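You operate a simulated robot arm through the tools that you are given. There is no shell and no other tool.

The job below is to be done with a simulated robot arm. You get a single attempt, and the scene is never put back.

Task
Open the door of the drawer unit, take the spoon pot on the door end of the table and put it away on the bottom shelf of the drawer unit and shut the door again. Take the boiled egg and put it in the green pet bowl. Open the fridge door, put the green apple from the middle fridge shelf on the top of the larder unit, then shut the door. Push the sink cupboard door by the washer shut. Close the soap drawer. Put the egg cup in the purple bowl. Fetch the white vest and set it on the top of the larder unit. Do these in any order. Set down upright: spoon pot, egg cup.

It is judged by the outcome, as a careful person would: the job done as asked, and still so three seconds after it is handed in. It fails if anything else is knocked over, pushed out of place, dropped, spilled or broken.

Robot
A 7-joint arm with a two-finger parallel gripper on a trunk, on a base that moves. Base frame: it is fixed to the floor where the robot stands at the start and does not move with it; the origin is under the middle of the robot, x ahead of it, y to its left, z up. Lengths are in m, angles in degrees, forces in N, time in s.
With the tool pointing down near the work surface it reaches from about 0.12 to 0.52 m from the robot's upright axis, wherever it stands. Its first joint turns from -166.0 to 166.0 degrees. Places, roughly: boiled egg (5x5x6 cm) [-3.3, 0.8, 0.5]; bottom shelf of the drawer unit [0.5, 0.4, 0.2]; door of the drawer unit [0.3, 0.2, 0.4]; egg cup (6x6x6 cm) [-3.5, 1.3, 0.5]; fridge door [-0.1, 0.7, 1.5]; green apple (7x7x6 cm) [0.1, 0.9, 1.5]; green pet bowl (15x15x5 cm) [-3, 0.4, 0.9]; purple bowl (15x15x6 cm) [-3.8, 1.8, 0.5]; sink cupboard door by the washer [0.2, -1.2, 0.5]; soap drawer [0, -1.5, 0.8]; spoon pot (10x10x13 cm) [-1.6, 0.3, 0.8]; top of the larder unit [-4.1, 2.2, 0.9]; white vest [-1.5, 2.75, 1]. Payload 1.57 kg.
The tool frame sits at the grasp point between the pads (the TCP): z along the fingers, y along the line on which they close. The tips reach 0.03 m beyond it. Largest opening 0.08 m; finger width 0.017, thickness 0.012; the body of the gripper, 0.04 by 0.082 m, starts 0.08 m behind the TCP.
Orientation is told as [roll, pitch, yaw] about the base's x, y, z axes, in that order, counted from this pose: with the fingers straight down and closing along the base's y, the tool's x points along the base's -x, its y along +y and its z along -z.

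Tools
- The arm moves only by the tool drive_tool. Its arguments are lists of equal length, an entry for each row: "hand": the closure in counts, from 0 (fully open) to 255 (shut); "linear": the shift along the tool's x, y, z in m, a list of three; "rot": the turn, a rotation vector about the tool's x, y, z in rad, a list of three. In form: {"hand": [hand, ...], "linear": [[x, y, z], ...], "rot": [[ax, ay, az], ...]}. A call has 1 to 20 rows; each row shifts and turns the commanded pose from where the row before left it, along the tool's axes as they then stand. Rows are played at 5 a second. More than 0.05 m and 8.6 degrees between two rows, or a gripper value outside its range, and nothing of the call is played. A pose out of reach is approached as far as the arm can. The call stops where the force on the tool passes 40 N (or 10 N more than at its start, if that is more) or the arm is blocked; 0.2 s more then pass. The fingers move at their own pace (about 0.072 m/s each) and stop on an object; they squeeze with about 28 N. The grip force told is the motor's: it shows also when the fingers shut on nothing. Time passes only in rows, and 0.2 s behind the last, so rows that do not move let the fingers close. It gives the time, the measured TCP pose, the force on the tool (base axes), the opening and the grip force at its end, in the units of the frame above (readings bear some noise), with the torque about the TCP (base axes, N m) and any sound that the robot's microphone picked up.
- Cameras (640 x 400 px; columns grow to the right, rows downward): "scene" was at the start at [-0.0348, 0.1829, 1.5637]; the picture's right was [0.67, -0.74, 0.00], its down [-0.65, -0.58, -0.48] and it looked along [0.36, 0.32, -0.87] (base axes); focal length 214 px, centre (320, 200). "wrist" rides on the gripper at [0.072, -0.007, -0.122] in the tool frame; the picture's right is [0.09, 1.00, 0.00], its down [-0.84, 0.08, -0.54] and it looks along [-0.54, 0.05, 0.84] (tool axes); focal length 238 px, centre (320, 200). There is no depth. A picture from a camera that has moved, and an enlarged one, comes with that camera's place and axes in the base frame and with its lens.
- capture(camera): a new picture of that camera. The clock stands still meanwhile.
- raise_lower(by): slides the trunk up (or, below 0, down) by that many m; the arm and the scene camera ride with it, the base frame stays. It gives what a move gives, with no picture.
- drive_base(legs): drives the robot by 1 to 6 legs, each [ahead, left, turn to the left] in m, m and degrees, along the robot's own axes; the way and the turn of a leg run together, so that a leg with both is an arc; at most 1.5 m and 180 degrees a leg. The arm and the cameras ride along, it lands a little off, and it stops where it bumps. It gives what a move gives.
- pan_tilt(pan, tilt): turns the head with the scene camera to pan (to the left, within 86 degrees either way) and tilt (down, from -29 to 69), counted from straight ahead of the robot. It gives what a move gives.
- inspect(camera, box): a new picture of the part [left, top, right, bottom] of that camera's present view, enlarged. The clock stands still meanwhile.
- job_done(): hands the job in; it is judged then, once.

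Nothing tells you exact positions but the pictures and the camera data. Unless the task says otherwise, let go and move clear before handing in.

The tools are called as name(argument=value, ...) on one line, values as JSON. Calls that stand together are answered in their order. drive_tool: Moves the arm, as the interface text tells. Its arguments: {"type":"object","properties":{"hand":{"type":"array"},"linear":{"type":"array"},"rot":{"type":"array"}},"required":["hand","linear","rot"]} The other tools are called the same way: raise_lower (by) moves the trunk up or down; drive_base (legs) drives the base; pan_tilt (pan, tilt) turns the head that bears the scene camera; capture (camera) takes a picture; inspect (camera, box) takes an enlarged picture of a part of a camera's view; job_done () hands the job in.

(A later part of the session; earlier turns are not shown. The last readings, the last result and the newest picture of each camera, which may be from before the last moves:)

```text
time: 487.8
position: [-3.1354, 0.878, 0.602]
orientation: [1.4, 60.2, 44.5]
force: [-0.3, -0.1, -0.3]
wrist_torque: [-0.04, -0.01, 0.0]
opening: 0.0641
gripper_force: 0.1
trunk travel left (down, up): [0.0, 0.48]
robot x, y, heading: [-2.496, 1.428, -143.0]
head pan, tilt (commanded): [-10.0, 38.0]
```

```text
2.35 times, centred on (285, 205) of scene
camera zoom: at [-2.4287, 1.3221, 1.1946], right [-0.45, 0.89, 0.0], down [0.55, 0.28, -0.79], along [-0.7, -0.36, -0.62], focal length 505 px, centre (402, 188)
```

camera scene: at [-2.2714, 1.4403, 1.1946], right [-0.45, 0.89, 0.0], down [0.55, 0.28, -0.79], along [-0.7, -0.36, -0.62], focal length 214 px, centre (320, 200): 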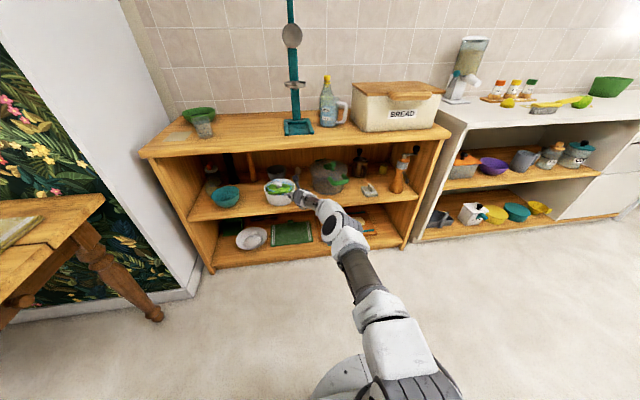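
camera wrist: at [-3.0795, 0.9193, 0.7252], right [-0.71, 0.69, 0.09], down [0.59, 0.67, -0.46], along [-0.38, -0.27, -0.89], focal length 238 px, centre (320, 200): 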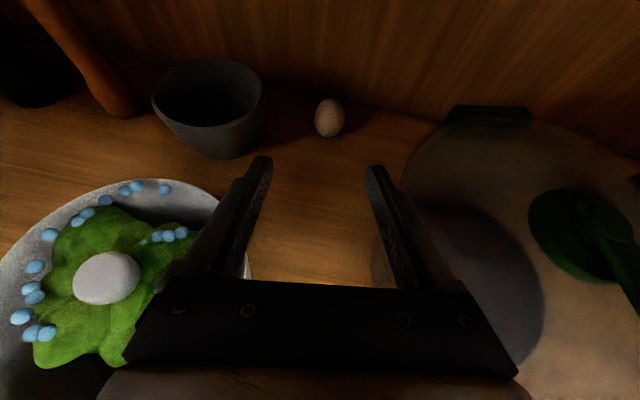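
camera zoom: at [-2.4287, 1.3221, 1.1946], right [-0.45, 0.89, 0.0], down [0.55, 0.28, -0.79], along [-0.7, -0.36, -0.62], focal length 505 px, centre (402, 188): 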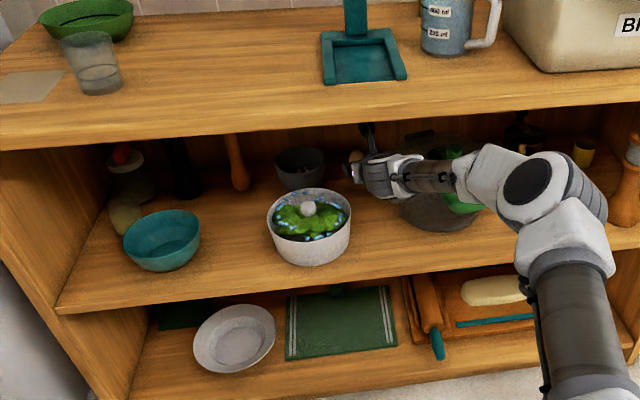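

The elbow is out to the right with the forearm well below the top edge. Continuing forward 12 cm.

drive_base(legs=[[0.12, 0, 0]])

capture(camera="wrist")

inspect(camera="scene", box=[150, 120, 420, 290])

```text
time: 489.2
position: [-3.2146, 0.8149, 0.5766]
orientation: [0.7, 58.1, 44.4]
force: [-0.3, 1.2, -0.1]
wrist_torque: [0.0, 0.0, 0.0]
opening: 0.0641
gripper_force: 0.0
trunk travel left (down, up): [0.0, 0.48]
robot x, y, heading: [-2.5913, 1.3583, -143.0]
head pan, tilt (commanded): [-10.0, 38.0]
```

```text
taken
camera wrist: at [-3.1635, 0.8542, 0.702], right [-0.72, 0.69, 0.08], down [0.6, 0.68, -0.42], along [-0.35, -0.26, -0.9], focal length 238 px, centre (320, 200)
```

wrist: 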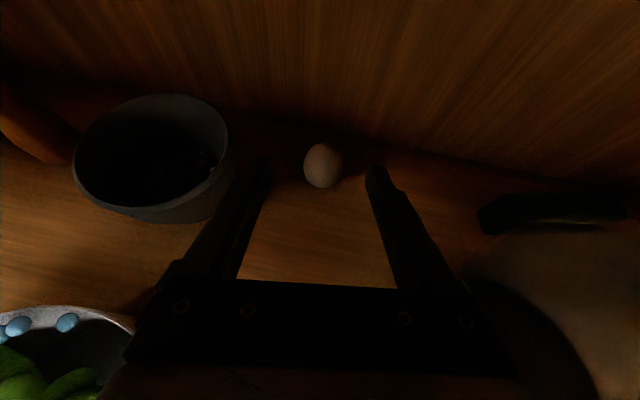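

```text
2.35 times, centred on (285, 205) of scene
camera zoom: at [-2.5173, 1.2569, 1.1937], right [-0.45, 0.89, 0.0], down [0.55, 0.27, -0.79], along [-0.71, -0.36, -0.61], focal length 505 px, centre (402, 188)
```

zoom: 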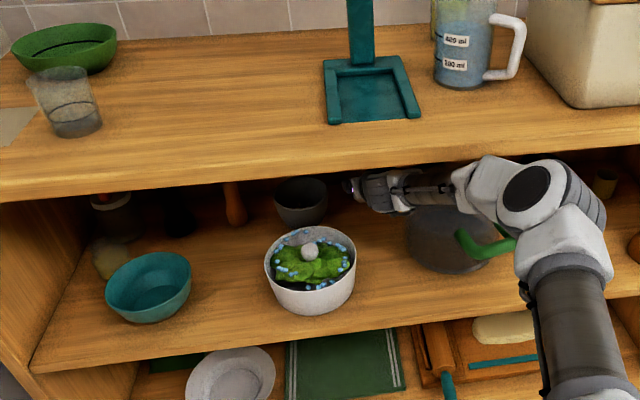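

The forearm is lightly touching the top's edge (the pose sagged). I'll back off 3 cm, lower and extend slightly to flatten the forearm, and then come in the rest of the way at egg height.

drive_base(legs=[[-0.035, 0, 0]])

drive_tool(hand=[51, 51, 51, 51], linear=[[-0.0144, 0.004, 0.0089], [-0.0144, 0.003, 0.0089], [0.0026, 0, 0.0194], [0, 0, 0]], rot=[[0, 0, 0], [0, 0, 0], [0, 0, 0], [0, 0, 0]])

capture(camera="wrist")

inspect(camera="scene", box=[150, 120, 420, 290])

```text
time: 490.2
position: [-3.1899, 0.8351, 0.5703]
orientation: [0.7, 57.7, 44.3]
force: [-0.4, 0.2, 0.0]
wrist_torque: [-0.02, 0.01, 0.01]
opening: 0.064
gripper_force: 0.1
trunk travel left (down, up): [0.0, 0.48]
robot x, y, heading: [-2.5634, 1.3779, -143.4]
head pan, tilt (commanded): [-10.0, 38.0]
```

```text
time: 491.2
position: [-3.205, 0.828, 0.5284]
orientation: [0.7, 57.6, 44.5]
force: [5.3, -1.1, -0.4]
wrist_torque: [0.05, 0.31, -0.46]
opening: 0.0596
gripper_force: 0.1
trunk travel left (down, up): [0.0, 0.48]
robot x, y, heading: [-2.5618, 1.3783, -143.1]
head pan, tilt (commanded): [-10.0, 38.0]
```

```text
taken
camera wrist: at [-3.1541, 0.8656, 0.6538], right [-0.72, 0.68, 0.08], down [0.6, 0.68, -0.42], along [-0.34, -0.25, -0.91], focal length 238 px, centre (320, 200)
```

wrist: 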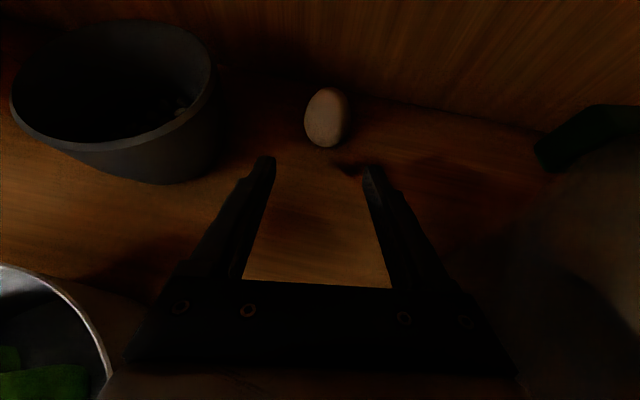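

```text
2.35 times, centred on (285, 205) of scene
camera zoom: at [-2.494, 1.2732, 1.1945], right [-0.45, 0.89, 0.0], down [0.55, 0.28, -0.79], along [-0.7, -0.35, -0.62], focal length 505 px, centre (402, 188)
```

zoom: 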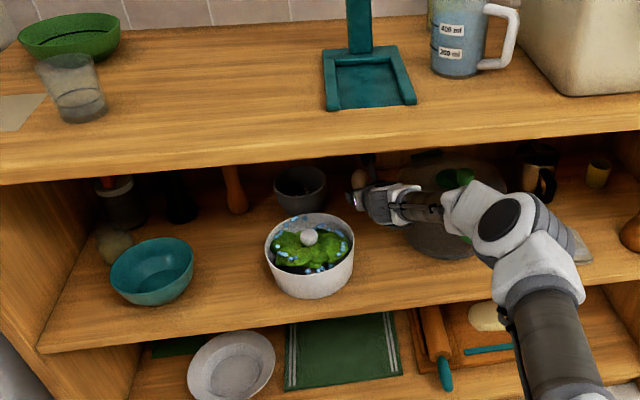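

I'm just grazing the pot, so I'll shift left 6 mm, lower 2 cm, and ease the base forward.

drive_tool(hand=[51, 51, 51], linear=[[0, -0.006, 0], [-0.0169, 0, 0.0107], [0, 0, 0]], rot=[[0, 0, 0], [0, 0, 0], [0, 0, 0]])

drive_base(legs=[[0.05, 0, 0]])

capture(camera="wrist")

inspect(camera="scene", box=[150, 120, 420, 290])

```text
time: 492.0
position: [-3.2033, 0.8235, 0.5083]
orientation: [0.7, 57.7, 44.2]
force: [0.3, 0.3, -0.3]
wrist_torque: [0.03, 0.02, -0.03]
opening: 0.0641
gripper_force: 0.1
trunk travel left (down, up): [0.0, 0.48]
robot x, y, heading: [-2.5637, 1.3755, -143.1]
head pan, tilt (commanded): [-10.0, 38.0]
```

```text
time: 493.0
position: [-3.2429, 0.793, 0.5087]
orientation: [0.7, 57.6, 44.3]
force: [-0.6, -1.3, 0.2]
wrist_torque: [-0.01, 0.01, 0.0]
opening: 0.0639
gripper_force: 0.2
trunk travel left (down, up): [0.0, 0.48]
robot x, y, heading: [-2.6018, 1.3483, -143.4]
head pan, tilt (commanded): [-10.0, 38.0]
```

```text
taken
camera wrist: at [-3.1917, 0.8313, 0.6343], right [-0.72, 0.69, 0.08], down [0.6, 0.68, -0.42], along [-0.34, -0.25, -0.91], focal length 238 px, centre (320, 200)
```

wrist: 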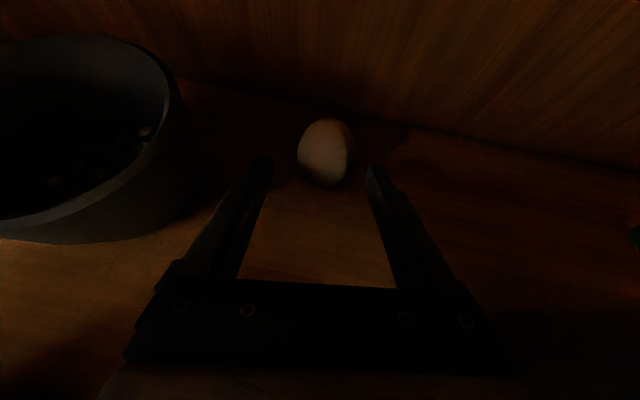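

```text
2.35 times, centred on (285, 205) of scene
camera zoom: at [-2.5343, 1.2432, 1.1946], right [-0.45, 0.89, 0.0], down [0.55, 0.28, -0.79], along [-0.7, -0.35, -0.62], focal length 505 px, centre (402, 188)
```

zoom: 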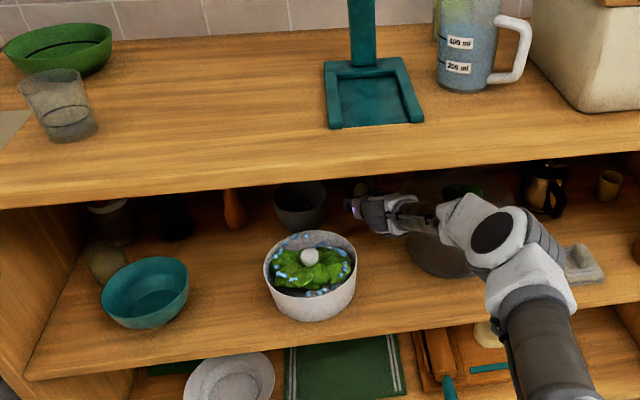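

The egg is now 3.5 cm ahead, centred. Moving the base forward 2 cm, then the arm the last bit, and closing.

drive_base(legs=[[0.024, 0, 0]])

drive_tool(hand=[51, 51], linear=[[0.004, 0, 0.0063], [0, 0, 0]], rot=[[0, 0, 0], [0, 0, 0]])

capture(camera="wrist")

```text
time: 493.8
position: [-3.2615, 0.7788, 0.5076]
orientation: [0.7, 57.7, 44.4]
force: [0.5, 0.1, 0.3]
wrist_torque: [-0.01, -0.01, 0.02]
opening: 0.0639
gripper_force: 0.1
trunk travel left (down, up): [0.0, 0.48]
robot x, y, heading: [-2.622, 1.3333, -143.1]
head pan, tilt (commanded): [-10.0, 38.0]
```

```text
time: 494.4
position: [-3.2671, 0.7758, 0.509]
orientation: [0.7, 57.7, 44.2]
force: [-0.7, 0.2, 0.2]
wrist_torque: [-0.01, 0.02, -0.04]
opening: 0.0641
gripper_force: 0.0
trunk travel left (down, up): [0.0, 0.48]
robot x, y, heading: [-2.6193, 1.331, -143.5]
head pan, tilt (commanded): [-10.0, 38.0]
```

```text
taken
camera wrist: at [-3.2158, 0.8128, 0.6343], right [-0.72, 0.69, 0.08], down [0.6, 0.68, -0.42], along [-0.34, -0.25, -0.91], focal length 238 px, centre (320, 200)
```

wrist: 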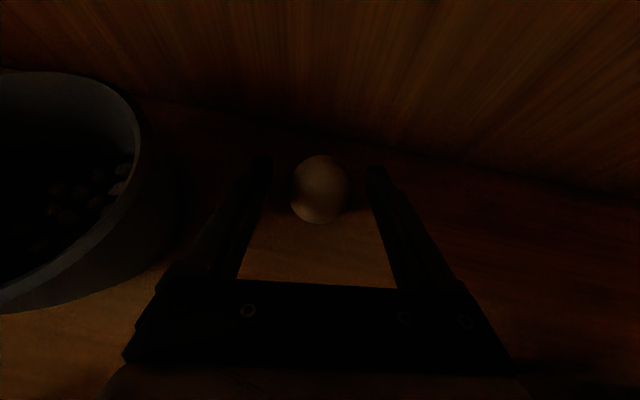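

The egg is centred between the pads. Closing gently.

drive_tool(hand=[90, 110, 125, 125, 125], linear=[[0, 0, 0], [0, 0, 0], [0, 0, 0], [0, 0, 0], [0, 0, 0]], rot=[[0, 0, 0], [0, 0, 0], [0, 0, 0], [0, 0, 0], [0, 0, 0]])

capture(camera="wrist")

```text
time: 495.6
position: [-3.2666, 0.7756, 0.5085]
orientation: [0.7, 57.8, 44.3]
force: [-0.3, -0.9, 0.2]
wrist_torque: [-0.01, 0.01, 0.0]
opening: 0.041
gripper_force: 0.1
trunk travel left (down, up): [0.0, 0.48]
robot x, y, heading: [-2.6227, 1.3334, -143.4]
head pan, tilt (commanded): [-10.0, 38.0]
```

```text
taken
camera wrist: at [-3.2157, 0.8127, 0.6344], right [-0.72, 0.69, 0.08], down [0.6, 0.68, -0.42], along [-0.34, -0.25, -0.91], focal length 238 px, centre (320, 200)
```

wrist: 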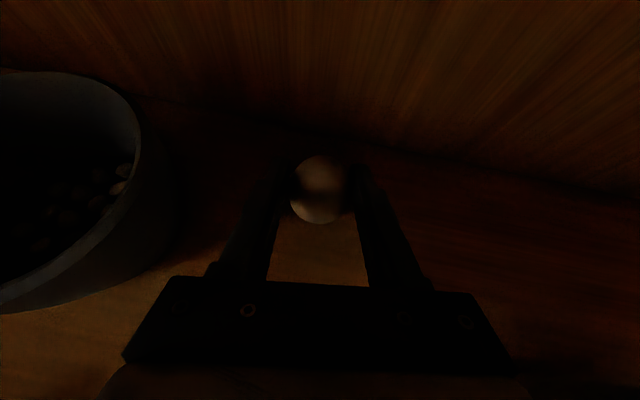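

drive_tool(hand=[140, 155, 170, 185, 185], linear=[[0, 0, 0], [0, 0, 0], [0, 0, 0], [0, 0, 0], [0, 0, 0]], rot=[[0, 0, 0], [0, 0, 0], [0, 0, 0], [0, 0, 0], [0, 0, 0]])

capture(camera="wrist")

```text
time: 496.8
position: [-3.267, 0.7753, 0.5091]
orientation: [0.7, 57.6, 44.2]
force: [0.1, 0.2, 0.3]
wrist_torque: [0.0, 0.02, 0.02]
opening: 0.0375
gripper_force: 28.2
trunk travel left (down, up): [0.0, 0.48]
robot x, y, heading: [-2.6177, 1.3359, -143.4]
head pan, tilt (commanded): [-10.0, 38.0]
```

```text
taken
camera wrist: at [-3.2157, 0.8128, 0.6345], right [-0.72, 0.69, 0.08], down [0.6, 0.68, -0.42], along [-0.34, -0.25, -0.91], focal length 238 px, centre (320, 200)
```

wrist: 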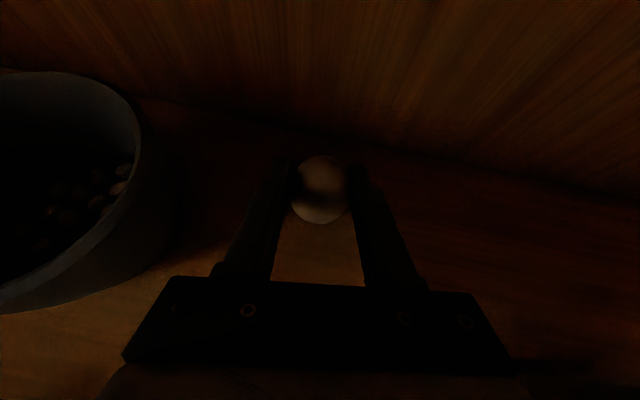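

The egg is gripped. Lifting slightly and backing out the same way.

drive_tool(hand=[185, 185, 185], linear=[[0.0127, 0, -0.008], [0.0127, 0, -0.008], [0, 0, 0]], rot=[[0, 0, 0], [0, 0, 0], [0, 0, 0]])

drive_base(legs=[[-0.09, 0, 0]])

capture(camera="wrist")

```text
time: 497.6
position: [-3.2664, 0.774, 0.5361]
orientation: [0.7, 57.5, 44.3]
force: [0.3, -0.3, -0.8]
wrist_torque: [0.0, 0.02, 0.02]
opening: 0.0377
gripper_force: 28.0
trunk travel left (down, up): [0.0, 0.48]
robot x, y, heading: [-2.6212, 1.3319, -143.0]
head pan, tilt (commanded): [-10.0, 38.0]
```

```text
time: 498.9
position: [-3.1938, 0.829, 0.5371]
orientation: [0.7, 57.8, 44.2]
force: [-0.5, 0.1, -1.2]
wrist_torque: [0.04, -0.03, -0.02]
opening: 0.0373
gripper_force: 27.5
trunk travel left (down, up): [0.0, 0.48]
robot x, y, heading: [-2.5474, 1.3882, -143.2]
head pan, tilt (commanded): [-10.0, 38.0]
```

```text
taken
camera wrist: at [-3.1438, 0.8666, 0.664], right [-0.72, 0.69, 0.08], down [0.6, 0.68, -0.42], along [-0.34, -0.25, -0.91], focal length 238 px, centre (320, 200)
```

wrist: 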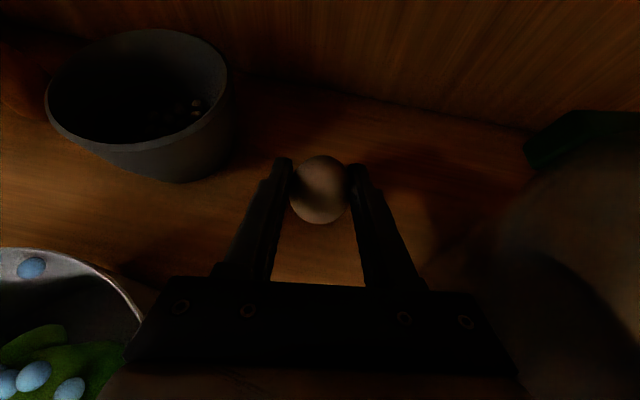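

drive_base(legs=[[-0.06, 0, 0]])

drive_tool(hand=[185, 185, 185, 185], linear=[[0.0169, 0.003, -0.0107], [0.0169, 0.003, -0.0107], [0.0169, 0.003, -0.0107], [0, 0, 0]], rot=[[0, 0, 0], [0, 0, 0], [0, 0, 0], [0, 0, 0]])

capture(camera="wrist")

drive_base(legs=[[-0.4, 0, 0]])

capture(camera="scene")

capture(camera="wrist")

```text
time: 500.0
position: [-3.1465, 0.8631, 0.5387]
orientation: [0.7, 57.8, 44.3]
force: [0.7, -0.1, -0.9]
wrist_torque: [0.0, 0.01, 0.03]
opening: 0.0371
gripper_force: 27.7
trunk travel left (down, up): [0.0, 0.48]
robot x, y, heading: [-2.5005, 1.4246, -143.3]
head pan, tilt (commanded): [-10.0, 38.0]
```

```text
time: 501.0
position: [-3.1516, 0.871, 0.5972]
orientation: [0.7, 57.7, 44.3]
force: [0.8, 0.5, -0.6]
wrist_torque: [-0.04, 0.0, 0.02]
opening: 0.0374
gripper_force: 28.1
trunk travel left (down, up): [0.0, 0.48]
robot x, y, heading: [-2.4991, 1.42, -143.1]
head pan, tilt (commanded): [-10.0, 38.0]
```

```text
taken
camera wrist: at [-3.1009, 0.9089, 0.7238], right [-0.72, 0.69, 0.08], down [0.6, 0.68, -0.42], along [-0.34, -0.25, -0.91], focal length 238 px, centre (320, 200)
```

wrist: 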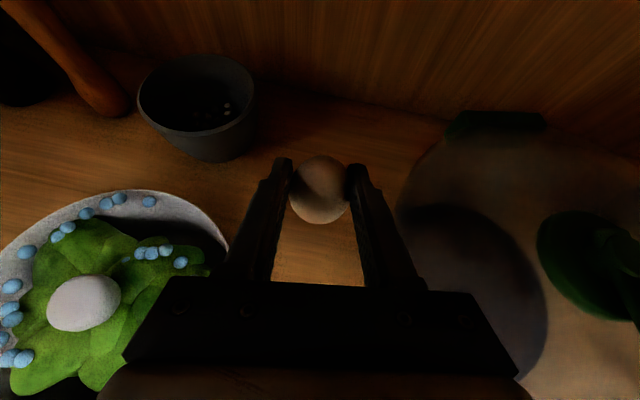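

```text
time: 504.2
position: [-2.8197, 1.1126, 0.5986]
orientation: [0.6, 57.6, 44.7]
force: [-0.1, -1.0, -1.3]
wrist_torque: [0.02, 0.03, 0.03]
opening: 0.0371
gripper_force: 28.1
trunk travel left (down, up): [0.0, 0.48]
robot x, y, heading: [-2.174, 1.6664, -143.1]
head pan, tilt (commanded): [-10.0, 38.0]
```

```text
taken
camera scene: at [-2.1057, 1.5644, 1.1946], right [-0.46, 0.89, 0.0], down [0.55, 0.28, -0.79], along [-0.7, -0.36, -0.62], focal length 214 px, centre (320, 200)
```

scene: 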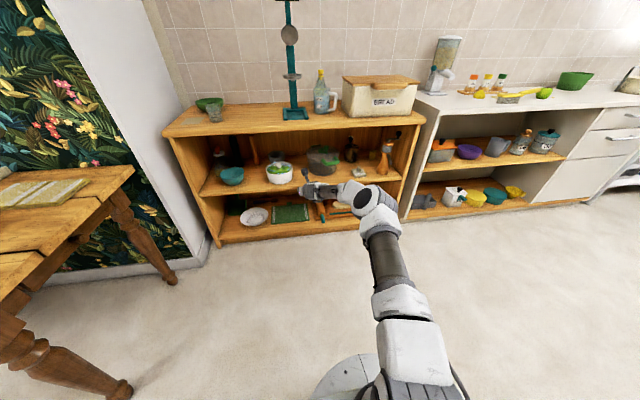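

```text
taken
camera wrist: at [-2.7704, 1.1499, 0.7239], right [-0.73, 0.68, 0.08], down [0.59, 0.69, -0.42], along [-0.34, -0.25, -0.91], focal length 238 px, centre (320, 200)
```

wrist: 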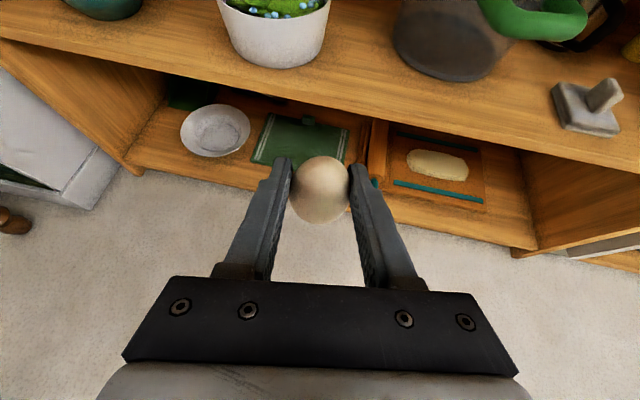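

The egg is out and nothing else disturbed. Next I'll raise the trunk and shift left to bring it over the green pet bowl on the unit's top.

raise_lower(by=0.38)

drive_base(legs=[[0, 0.36, 0]])

pan_tilt(pan=5, tilt=38)

capture(camera="scene")

capture(camera="wrist")

```text
time: 507.9
position: [-2.8203, 1.1122, 0.9767]
orientation: [0.8, 57.7, 44.7]
force: [-0.3, 0.5, -1.5]
wrist_torque: [-0.01, -0.01, 0.01]
opening: 0.0372
gripper_force: 28.7
trunk travel left (down, up): [-0.38, 0.1]
robot x, y, heading: [-2.1748, 1.6684, -143.0]
head pan, tilt (commanded): [-10.0, 38.0]
```

```text
time: 511.1
position: [-2.6073, 0.8278, 0.9781]
orientation: [0.7, 57.6, 44.6]
force: [-0.1, 0.8, -0.5]
wrist_torque: [-0.03, -0.01, -0.02]
opening: 0.0365
gripper_force: 28.6
trunk travel left (down, up): [-0.38, 0.1]
robot x, y, heading: [-1.9563, 1.3844, -143.0]
head pan, tilt (commanded): [-10.0, 38.0]
```

```text
time: 511.9
position: [-2.6082, 0.8282, 0.9778]
orientation: [0.7, 57.6, 44.5]
force: [0.3, -0.6, -1.1]
wrist_torque: [0.04, -0.02, -0.01]
opening: 0.0369
gripper_force: 27.7
trunk travel left (down, up): [-0.38, 0.1]
robot x, y, heading: [-1.9583, 1.3822, -143.1]
head pan, tilt (commanded): [5.0, 38.0]
```

```text
taken
camera scene: at [-1.8778, 1.2599, 1.5746], right [-0.67, 0.74, 0.0], down [0.46, 0.41, -0.79], along [-0.59, -0.53, -0.62], focal length 214 px, centre (320, 200)
```

scene: 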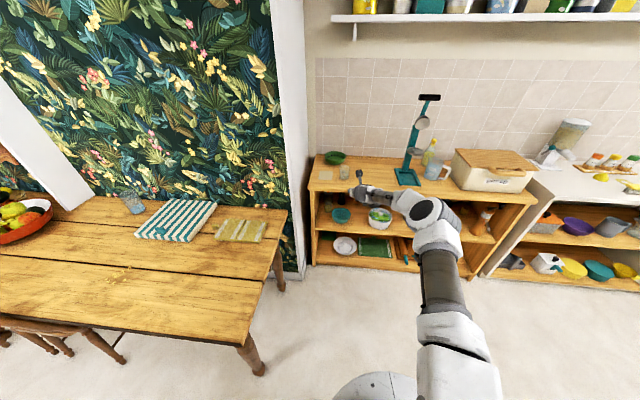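

```text
taken
camera wrist: at [-2.5564, 0.866, 1.1038], right [-0.73, 0.68, 0.08], down [0.6, 0.69, -0.42], along [-0.34, -0.25, -0.91], focal length 238 px, centre (320, 200)
```

wrist: 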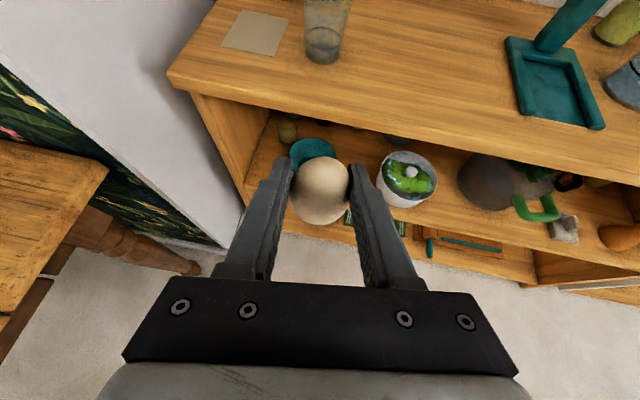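

The pet bowl is at the back-left of the top, behind a glass. I'll rise to clear the glass, shift left and move forward over the bowl.

raise_lower(by=0.1)

drive_tool(hand=[185, 185, 185], linear=[[0.0254, 0, -0.016], [0.0169, 0, -0.0107], [0, 0, 0]], rot=[[0, 0, 0], [0, 0, 0], [0, 0, 0]])

drive_base(legs=[[0.2, 0.1, 0], [0.18, 0, 0]])

capture(camera="wrist")

capture(camera="scene")

```text
time: 513.2
position: [-2.6076, 0.828, 1.077]
orientation: [0.7, 57.6, 44.4]
force: [-0.3, -0.7, -0.9]
wrist_torque: [0.01, 0.01, 0.06]
opening: 0.0367
gripper_force: 28.4
trunk travel left (down, up): [-0.48, 0.0]
robot x, y, heading: [-1.9568, 1.3824, -143.1]
head pan, tilt (commanded): [5.0, 38.0]
```

```text
time: 514.0
position: [-2.6073, 0.8275, 1.1272]
orientation: [0.6, 57.6, 44.5]
force: [0.3, -0.1, -0.8]
wrist_torque: [-0.02, -0.01, -0.01]
opening: 0.0367
gripper_force: 28.2
trunk travel left (down, up): [-0.48, 0.0]
robot x, y, heading: [-1.9589, 1.384, -143.1]
head pan, tilt (commanded): [5.0, 38.0]
```

```text
time: 517.3
position: [-2.8482, 0.5148, 1.1257]
orientation: [0.7, 57.6, 44.8]
force: [1.3, 0.2, 0.3]
wrist_torque: [0.01, 0.03, 0.0]
opening: 0.0367
gripper_force: 27.8
trunk travel left (down, up): [-0.48, 0.0]
robot x, y, heading: [-2.199, 1.0719, -142.4]
head pan, tilt (commanded): [5.0, 38.0]
```

```text
taken
camera wrist: at [-2.7977, 0.5531, 1.2534], right [-0.73, 0.68, 0.08], down [0.59, 0.69, -0.42], along [-0.34, -0.25, -0.91], focal length 238 px, centre (320, 200)
```

wrist: 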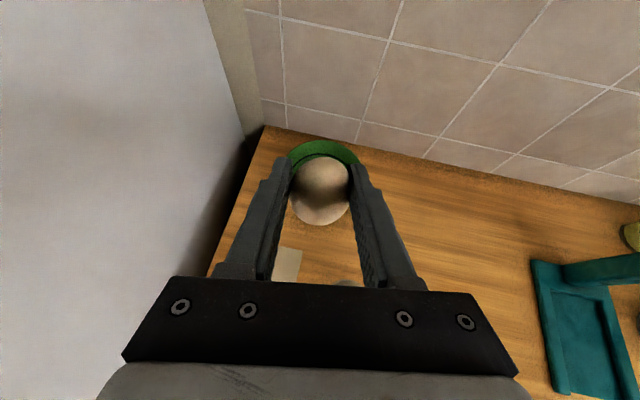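

```text
taken
camera scene: at [-2.1211, 0.9516, 1.6746], right [-0.67, 0.74, 0.0], down [0.46, 0.41, -0.79], along [-0.58, -0.53, -0.62], focal length 214 px, centre (320, 200)
```

scene: 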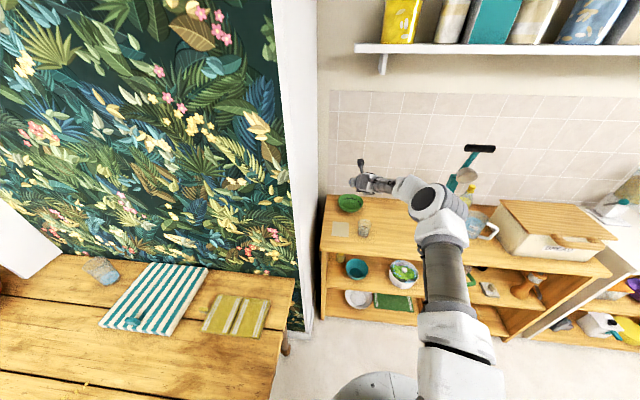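

The egg is right above the area, with the bowl centre about 10 cm further ahead. I'll bring the base forward and then lower toward the bowl.

drive_base(legs=[[0.11, 0, 0]])

capture(camera="wrist")

```text
time: 518.7
position: [-2.9363, 0.4499, 1.1263]
orientation: [0.7, 57.6, 44.7]
force: [0.5, -0.3, -0.8]
wrist_torque: [-0.01, -0.03, 0.03]
opening: 0.0369
gripper_force: 28.0
trunk travel left (down, up): [-0.48, 0.0]
robot x, y, heading: [-2.2894, 1.0056, -142.9]
head pan, tilt (commanded): [5.0, 38.0]
```

```text
taken
camera wrist: at [-2.8856, 0.488, 1.2533], right [-0.73, 0.68, 0.08], down [0.59, 0.69, -0.42], along [-0.34, -0.25, -0.91], focal length 238 px, centre (320, 200)
```

wrist: 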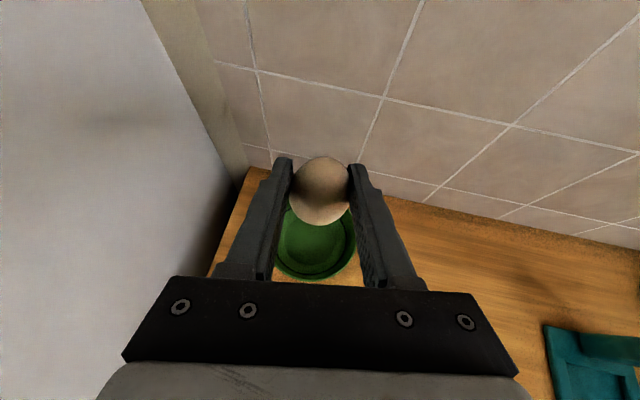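

drive_base(legs=[[0.035, 0, 0]])

drive_tool(hand=[185, 185, 185, 185, 185, 185], linear=[[-0.0219, 0.001, 0.0111], [-0.0219, 0.001, 0.0111], [-0.0219, 0.001, 0.0111], [-0.0219, 0.001, 0.0111], [-0.0219, 0, 0.0111], [0, 0, 0]], rot=[[0, 0, 0], [0, 0, 0], [0, 0, 0], [0, 0, 0], [0, 0, 0], [0, 0, 0]])

capture(camera="wrist")

inspect(camera="scene", box=[290, 130, 450, 250])

```text
time: 519.6
position: [-2.9646, 0.4276, 1.1259]
orientation: [0.7, 57.6, 44.7]
force: [0.6, 0.0, -0.8]
wrist_torque: [0.06, 0.01, -0.02]
opening: 0.0366
gripper_force: 28.1
trunk travel left (down, up): [-0.48, 0.0]
robot x, y, heading: [-2.3157, 0.9881, -142.8]
head pan, tilt (commanded): [5.0, 38.0]
```

```text
time: 521.0
position: [-2.9614, 0.4403, 1.0059]
orientation: [0.7, 57.6, 44.7]
force: [-0.7, -1.0, 0.1]
wrist_torque: [0.02, 0.02, -0.01]
opening: 0.0366
gripper_force: 28.8
trunk travel left (down, up): [-0.48, 0.0]
robot x, y, heading: [-2.3171, 0.9861, -142.6]
head pan, tilt (commanded): [5.0, 38.0]
```

```text
taken
camera wrist: at [-2.9102, 0.479, 1.1318], right [-0.73, 0.68, 0.08], down [0.59, 0.69, -0.42], along [-0.34, -0.25, -0.91], focal length 238 px, centre (320, 200)
```

wrist: 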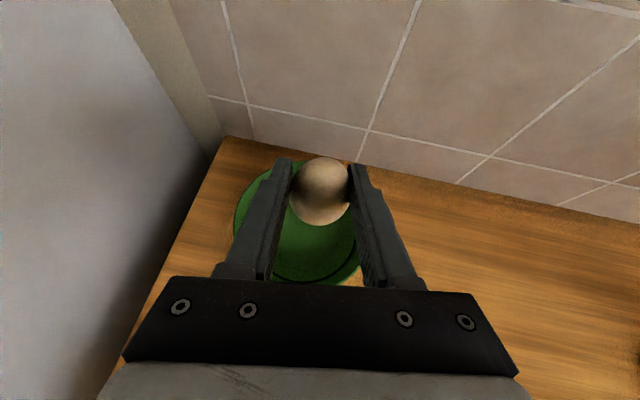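

```text
3.33 times, centred on (370, 190) of scene
camera zoom: at [-2.2359, 0.8645, 1.6746], right [-0.67, 0.74, 0.0], down [0.46, 0.41, -0.79], along [-0.58, -0.53, -0.62], focal length 715 px, centre (153, 233)
```

zoom: 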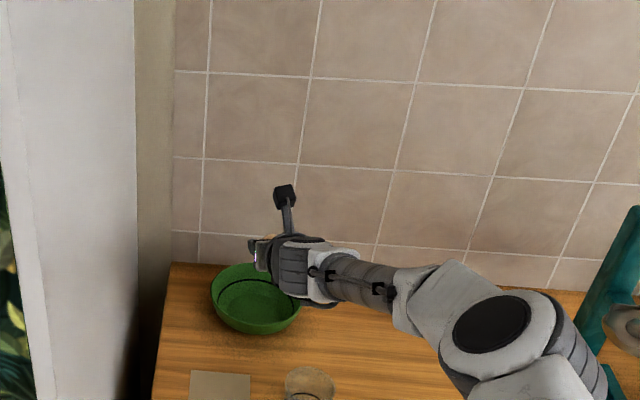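

The bowl's centre is 1.3 cm left of the egg. Shifting left and lowering the egg into the bowl.

drive_tool(hand=[185, 185, 185, 185, 185, 185], linear=[[0, -0.0135, 0], [-0.0169, 0, 0.0107], [-0.0127, 0, 0.008], [-0.0084, 0, 0.0054], [-0.0042, 0, 0.0027], [0, 0, 0]], rot=[[0, 0, 0], [0, 0, 0], [0, 0, 0], [0, 0, 0], [0, 0, 0], [0, 0, 0]])

capture(camera="wrist")

```text
time: 522.4
position: [-2.949, 0.4306, 0.955]
orientation: [0.7, 57.6, 44.8]
force: [-0.7, 0.4, -0.3]
wrist_torque: [0.01, 0.02, 0.02]
opening: 0.0365
gripper_force: 27.7
trunk travel left (down, up): [-0.48, 0.0]
robot x, y, heading: [-2.3148, 0.9867, -142.7]
head pan, tilt (commanded): [5.0, 38.0]
```

```text
taken
camera wrist: at [-2.8985, 0.4692, 1.0813], right [-0.73, 0.68, 0.08], down [0.59, 0.69, -0.42], along [-0.34, -0.25, -0.91], focal length 238 px, centre (320, 200)
```

wrist: 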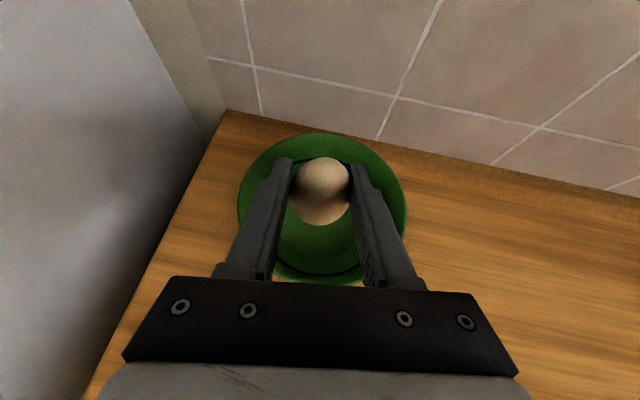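

Centred in the bowl now. Lowering the last bit until it touches.

drive_tool(hand=[185, 185, 185, 185, 185], linear=[[-0.0034, 0, 0.0021], [-0.0034, 0, 0.0021], [-0.0025, 0, 0.0016], [-0.0025, 0, 0.0016], [0, 0, 0]], rot=[[0, 0, 0], [0, 0, 0], [0, 0, 0], [0, 0, 0], [0, 0, 0]])

```text
time: 523.6
position: [-2.9484, 0.4309, 0.9419]
orientation: [0.7, 57.5, 44.8]
force: [-0.4, -0.7, -0.4]
wrist_torque: [0.01, 0.01, 0.01]
opening: 0.0364
gripper_force: 27.8
trunk travel left (down, up): [-0.48, 0.0]
robot x, y, heading: [-2.3205, 0.9876, -142.9]
head pan, tilt (commanded): [5.0, 38.0]
```

drive_tool(hand=[185, 185, 185, 185, 185], linear=[[-0.0017, 0, 0.0011], [-0.0017, 0, 0.0011], [-0.0017, 0, 0.0011], [-0.0017, 0, 0.0011], [0, 0, 0]], rot=[[0, 0, 0], [0, 0, 0], [0, 0, 0], [0, 0, 0], [0, 0, 0]])

capture(camera="wrist")

```text
time: 524.8
position: [-2.9499, 0.4291, 0.9336]
orientation: [0.7, 57.6, 44.8]
force: [0.0, 0.4, -1.0]
wrist_torque: [-0.02, 0.02, 0.0]
opening: 0.0362
gripper_force: 27.9
trunk travel left (down, up): [-0.48, 0.0]
robot x, y, heading: [-2.3174, 0.9855, -142.9]
head pan, tilt (commanded): [5.0, 38.0]
```

```text
taken
camera wrist: at [-2.8993, 0.4688, 1.0593], right [-0.73, 0.68, 0.08], down [0.59, 0.69, -0.42], along [-0.34, -0.25, -0.91], focal length 238 px, centre (320, 200)
```

wrist: 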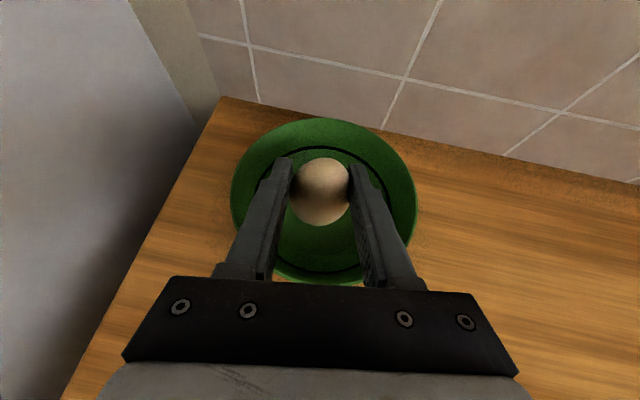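

drive_tool(hand=[185, 185, 185, 185, 185], linear=[[-0.0017, 0, 0.0011], [-0.0017, 0, 0.0011], [-0.0017, 0, 0.0011], [-0.0017, 0, 0.0011], [0, 0, 0]], rot=[[0, 0, 0], [0, 0, 0], [0, 0, 0], [0, 0, 0], [0, 0, 0]])

```text
time: 526.0
position: [-2.9508, 0.4309, 0.9257]
orientation: [0.7, 57.6, 44.7]
force: [0.2, 0.5, 0.0]
wrist_torque: [0.07, -0.02, 0.01]
opening: 0.0364
gripper_force: 27.9
trunk travel left (down, up): [-0.48, 0.0]
robot x, y, heading: [-2.318, 0.9889, -142.4]
head pan, tilt (commanded): [5.0, 38.0]
```

drive_tool(hand=[185, 185, 185], linear=[[-0.0017, 0, 0.0011], [-0.0013, 0, 0.0008], [0, 0, 0]], rot=[[0, 0, 0], [0, 0, 0], [0, 0, 0]])

```text
time: 526.8
position: [-2.9492, 0.4311, 0.9214]
orientation: [0.7, 57.6, 44.9]
force: [-0.6, 0.0, -0.5]
wrist_torque: [0.03, -0.01, 0.04]
opening: 0.0365
gripper_force: 28.0
trunk travel left (down, up): [-0.48, 0.0]
robot x, y, heading: [-2.3144, 0.9869, -142.6]
head pan, tilt (commanded): [5.0, 38.0]
```

drive_tool(hand=[185, 185, 185, 185], linear=[[-0.0017, 0, 0.0011], [-0.0017, 0, 0.0011], [-0.0017, 0, 0.0011], [0, 0, 0]], rot=[[0, 0, 0], [0, 0, 0], [0, 0, 0], [0, 0, 0]])

capture(camera="wrist")

```text
time: 527.8
position: [-2.952, 0.4299, 0.9159]
orientation: [0.6, 57.7, 44.7]
force: [-0.7, 0.8, -0.2]
wrist_torque: [0.02, -0.02, 0.01]
opening: 0.0363
gripper_force: 28.0
trunk travel left (down, up): [-0.48, 0.0]
robot x, y, heading: [-2.3139, 0.9848, -142.5]
head pan, tilt (commanded): [5.0, 38.0]
```

```text
taken
camera wrist: at [-2.8997, 0.4686, 1.0419], right [-0.73, 0.68, 0.08], down [0.59, 0.69, -0.42], along [-0.34, -0.25, -0.91], focal length 238 px, centre (320, 200)
```

wrist: 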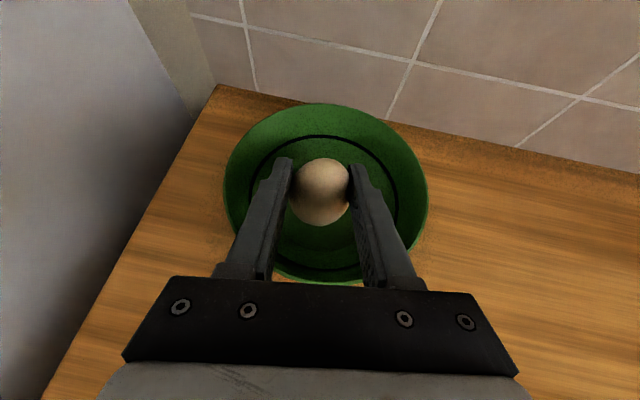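

The bowl's rim is lower than I assumed (about z 0.885). I'll continue lowering carefully.

drive_tool(hand=[185, 185, 185, 185, 185], linear=[[-0.0034, 0, 0.0021], [-0.0034, 0, 0.0021], [-0.0034, 0, 0.0021], [-0.0034, 0, 0.0021], [0, 0, 0]], rot=[[0, 0, 0], [0, 0, 0], [0, 0, 0], [0, 0, 0], [0, 0, 0]])

drive_tool(hand=[185, 185, 185, 185, 185], linear=[[-0.0025, 0, 0.0016], [-0.0025, 0, 0.0016], [-0.0025, 0, 0.0016], [0, 0, 0], [0, 0, 0]], rot=[[0, 0, 0], [0, 0, 0], [0, 0, 0], [0, 0, 0], [0, 0, 0]])

capture(camera="wrist")

```text
time: 529.0
position: [-2.9493, 0.4303, 0.8985]
orientation: [0.7, 57.7, 44.8]
force: [-0.6, 0.2, 0.0]
wrist_torque: [-0.01, 0.02, 0.01]
opening: 0.0365
gripper_force: 27.8
trunk travel left (down, up): [-0.48, 0.0]
robot x, y, heading: [-2.3156, 0.9868, -142.7]
head pan, tilt (commanded): [5.0, 38.0]
```

```text
time: 530.2
position: [-2.9494, 0.4298, 0.8917]
orientation: [0.6, 57.7, 44.8]
force: [0.4, -0.1, -1.1]
wrist_torque: [-0.01, 0.04, 0.01]
opening: 0.0361
gripper_force: 27.7
trunk travel left (down, up): [-0.48, 0.0]
robot x, y, heading: [-2.3154, 0.9837, -142.5]
head pan, tilt (commanded): [5.0, 38.0]
```

```text
taken
camera wrist: at [-2.899, 0.4687, 1.017], right [-0.73, 0.68, 0.08], down [0.59, 0.69, -0.42], along [-0.34, -0.25, -0.91], focal length 238 px, centre (320, 200)
```

wrist: 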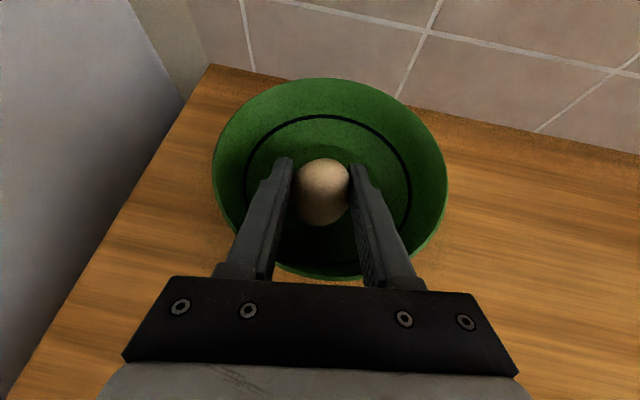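

drive_tool(hand=[185, 185, 185, 185, 185], linear=[[-0.0025, 0, 0.0016], [-0.0025, 0, 0.0016], [-0.0017, 0, 0.0011], [-0.0017, 0, 0.0011], [0, 0, 0]], rot=[[0, 0, 0], [0, 0, 0], [0, 0, 0], [0, 0, 0], [0, 0, 0]])

```text
time: 531.4
position: [-2.9505, 0.4304, 0.887]
orientation: [0.8, 58.1, 44.8]
force: [0.2, -3.2, 27.6]
wrist_torque: [-0.12, 0.38, 0.04]
opening: 0.0361
gripper_force: 27.5
trunk travel left (down, up): [-0.48, 0.0]
robot x, y, heading: [-2.3182, 0.9863, -142.8]
head pan, tilt (commanded): [5.0, 38.0]
```

Contact reached. I'll ease up 3 mm and release.

drive_tool(hand=[185, 170, 140, 110, 90, 80], linear=[[0.003, 0, -0.002], [0, 0, 0], [0, 0, 0], [0, 0, 0], [0, 0, 0], [0, 0, 0]], rot=[[0, 0, 0], [0, 0, 0], [0, 0, 0], [0, 0, 0], [0, 0, 0], [0, 0, 0]])

capture(camera="wrist")

```text
time: 532.8
position: [-2.9508, 0.4305, 0.8838]
orientation: [0.7, 57.6, 44.7]
force: [-0.6, 0.1, -0.2]
wrist_torque: [-0.02, 0.0, -0.01]
opening: 0.0551
gripper_force: 0.1
trunk travel left (down, up): [-0.48, 0.0]
robot x, y, heading: [-2.3168, 0.9861, -142.7]
head pan, tilt (commanded): [5.0, 38.0]
```

```text
taken
camera wrist: at [-2.8989, 0.4684, 1.0101], right [-0.73, 0.68, 0.08], down [0.59, 0.69, -0.42], along [-0.34, -0.25, -0.91], focal length 238 px, centre (320, 200)
```

wrist: 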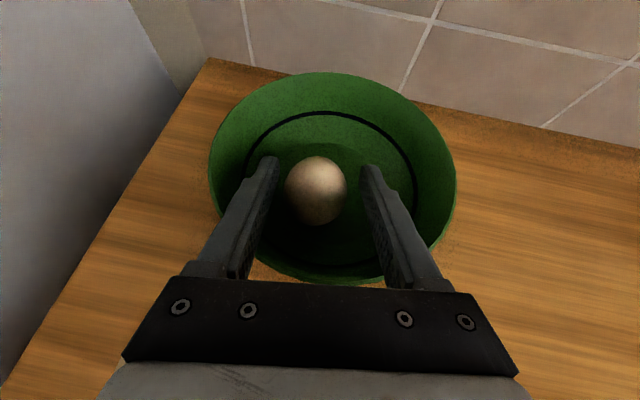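

The egg rests in the green bowl. Rising straight up and backing away.

drive_tool(hand=[70, 70, 70, 70, 70], linear=[[0.0127, 0, -0.008], [0.0253, 0, -0.0161], [0.0253, 0, -0.0161], [0.0253, 0, -0.0161], [0.0253, 0, -0.0161]], rot=[[0, 0, 0], [0, 0, 0], [0, 0, 0], [0, 0, 0], [0, 0, 0]])

capture(camera="wrist")

drive_base(legs=[[-0.5, 0, 0]])

capture(camera="scene")

```text
time: 534.0
position: [-2.9495, 0.431, 1.0195]
orientation: [0.7, 57.6, 44.8]
force: [-0.2, 0.2, 0.2]
wrist_torque: [0.01, 0.04, 0.0]
opening: 0.0583
gripper_force: 0.0
trunk travel left (down, up): [-0.48, 0.0]
robot x, y, heading: [-2.3187, 0.9877, -142.7]
head pan, tilt (commanded): [5.0, 38.0]
```

```text
taken
camera wrist: at [-2.8984, 0.4687, 1.1455], right [-0.73, 0.68, 0.08], down [0.59, 0.69, -0.42], along [-0.34, -0.25, -0.91], focal length 238 px, centre (320, 200)
```

wrist: 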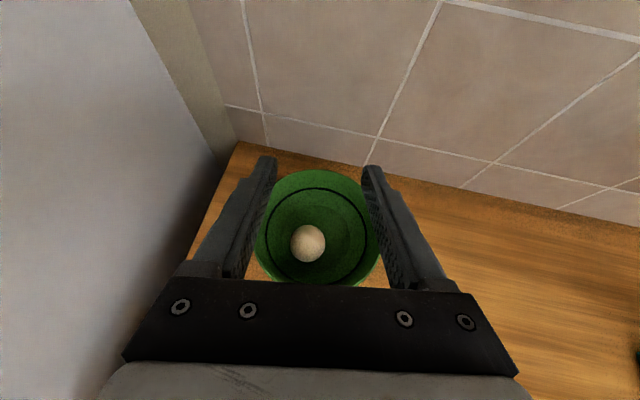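

```text
time: 537.8
position: [-2.5547, 0.7302, 1.0187]
orientation: [0.7, 57.7, 44.7]
force: [0.2, -0.8, 0.1]
wrist_torque: [0.03, 0.01, 0.01]
opening: 0.0581
gripper_force: 0.0
trunk travel left (down, up): [-0.48, 0.0]
robot x, y, heading: [-1.9192, 1.2864, -142.9]
head pan, tilt (commanded): [5.0, 38.0]
```

```text
taken
camera scene: at [-1.8404, 1.164, 1.6746], right [-0.67, 0.74, 0.0], down [0.46, 0.41, -0.79], along [-0.58, -0.53, -0.62], focal length 214 px, centre (320, 200)
```

scene: 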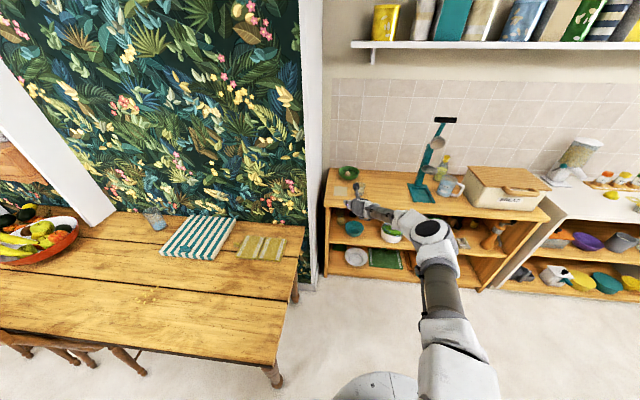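

The egg is in the green pet bowl. Next is the yellow egg cup on the shelf's right side. A pepper mill stands in front of it, so I'll approach diagonally from the left. Moving the base, then lowering for a look.

drive_base(legs=[[0.05, -0.4, 0], [0, 0, -28]])

raise_lower(by=-0.4)

raise_lower(by=-0.08)

pan_tilt(pan=5, tilt=35)

capture(camera="scene")

capture(camera="wrist")

```text
time: 543.1
position: [-3.0182, 1.3768, 1.0188]
orientation: [0.7, 57.5, 16.6]
force: [0.2, -0.8, -0.6]
wrist_torque: [0.0, 0.03, 0.02]
opening: 0.0581
gripper_force: 0.2
trunk travel left (down, up): [-0.48, 0.0]
robot x, y, heading: [-2.1962, 1.5689, -170.9]
head pan, tilt (commanded): [5.0, 38.0]
```

```text
time: 546.9
position: [-3.0182, 1.3778, 0.6201]
orientation: [0.8, 57.6, 16.5]
force: [0.4, -0.1, -0.6]
wrist_torque: [0.0, 0.01, 0.0]
opening: 0.0579
gripper_force: 0.0
trunk travel left (down, up): [-0.08, 0.4]
robot x, y, heading: [-2.2, 1.5649, -170.9]
head pan, tilt (commanded): [5.0, 38.0]
```

```text
time: 548.1
position: [-3.0175, 1.3765, 0.5397]
orientation: [0.6, 57.7, 16.5]
force: [0.2, 0.8, 0.0]
wrist_torque: [-0.04, 0.01, 0.0]
opening: 0.058
gripper_force: 0.1
trunk travel left (down, up): [0.0, 0.48]
robot x, y, heading: [-2.1939, 1.565, -171.3]
head pan, tilt (commanded): [5.0, 38.0]
```

```text
time: 548.7
position: [-3.0161, 1.3775, 0.5386]
orientation: [0.7, 57.6, 16.4]
force: [0.0, -0.1, -0.1]
wrist_torque: [0.0, 0.0, 0.0]
opening: 0.058
gripper_force: 0.0
trunk travel left (down, up): [0.0, 0.48]
robot x, y, heading: [-2.1955, 1.5704, -171.1]
head pan, tilt (commanded): [5.0, 35.0]
```

```text
taken
camera scene: at [-2.1847, 1.4197, 1.1991], right [-0.24, 0.97, 0.0], down [0.56, 0.14, -0.82], along [-0.8, -0.2, -0.57], focal length 214 px, centre (320, 200)
```

scene: 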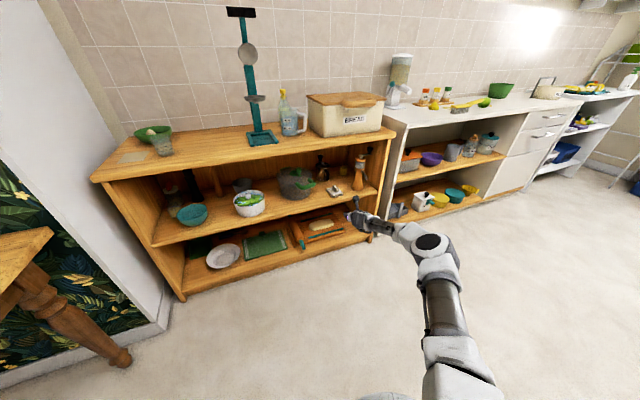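

```text
taken
camera wrist: at [-2.9538, 1.3866, 0.6656], right [-0.32, 0.94, 0.08], down [0.85, 0.33, -0.42], along [-0.42, -0.06, -0.91], focal length 238 px, centre (320, 200)
```

wrist: 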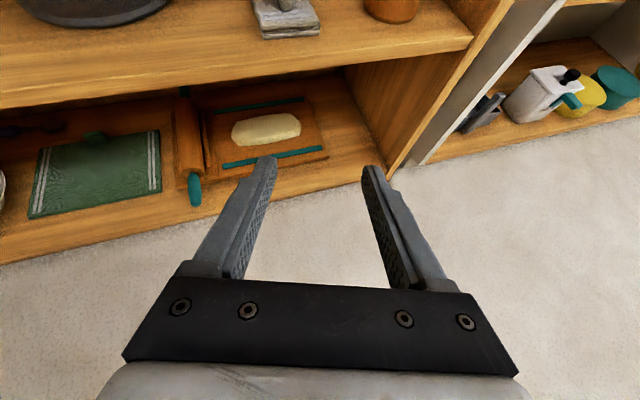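

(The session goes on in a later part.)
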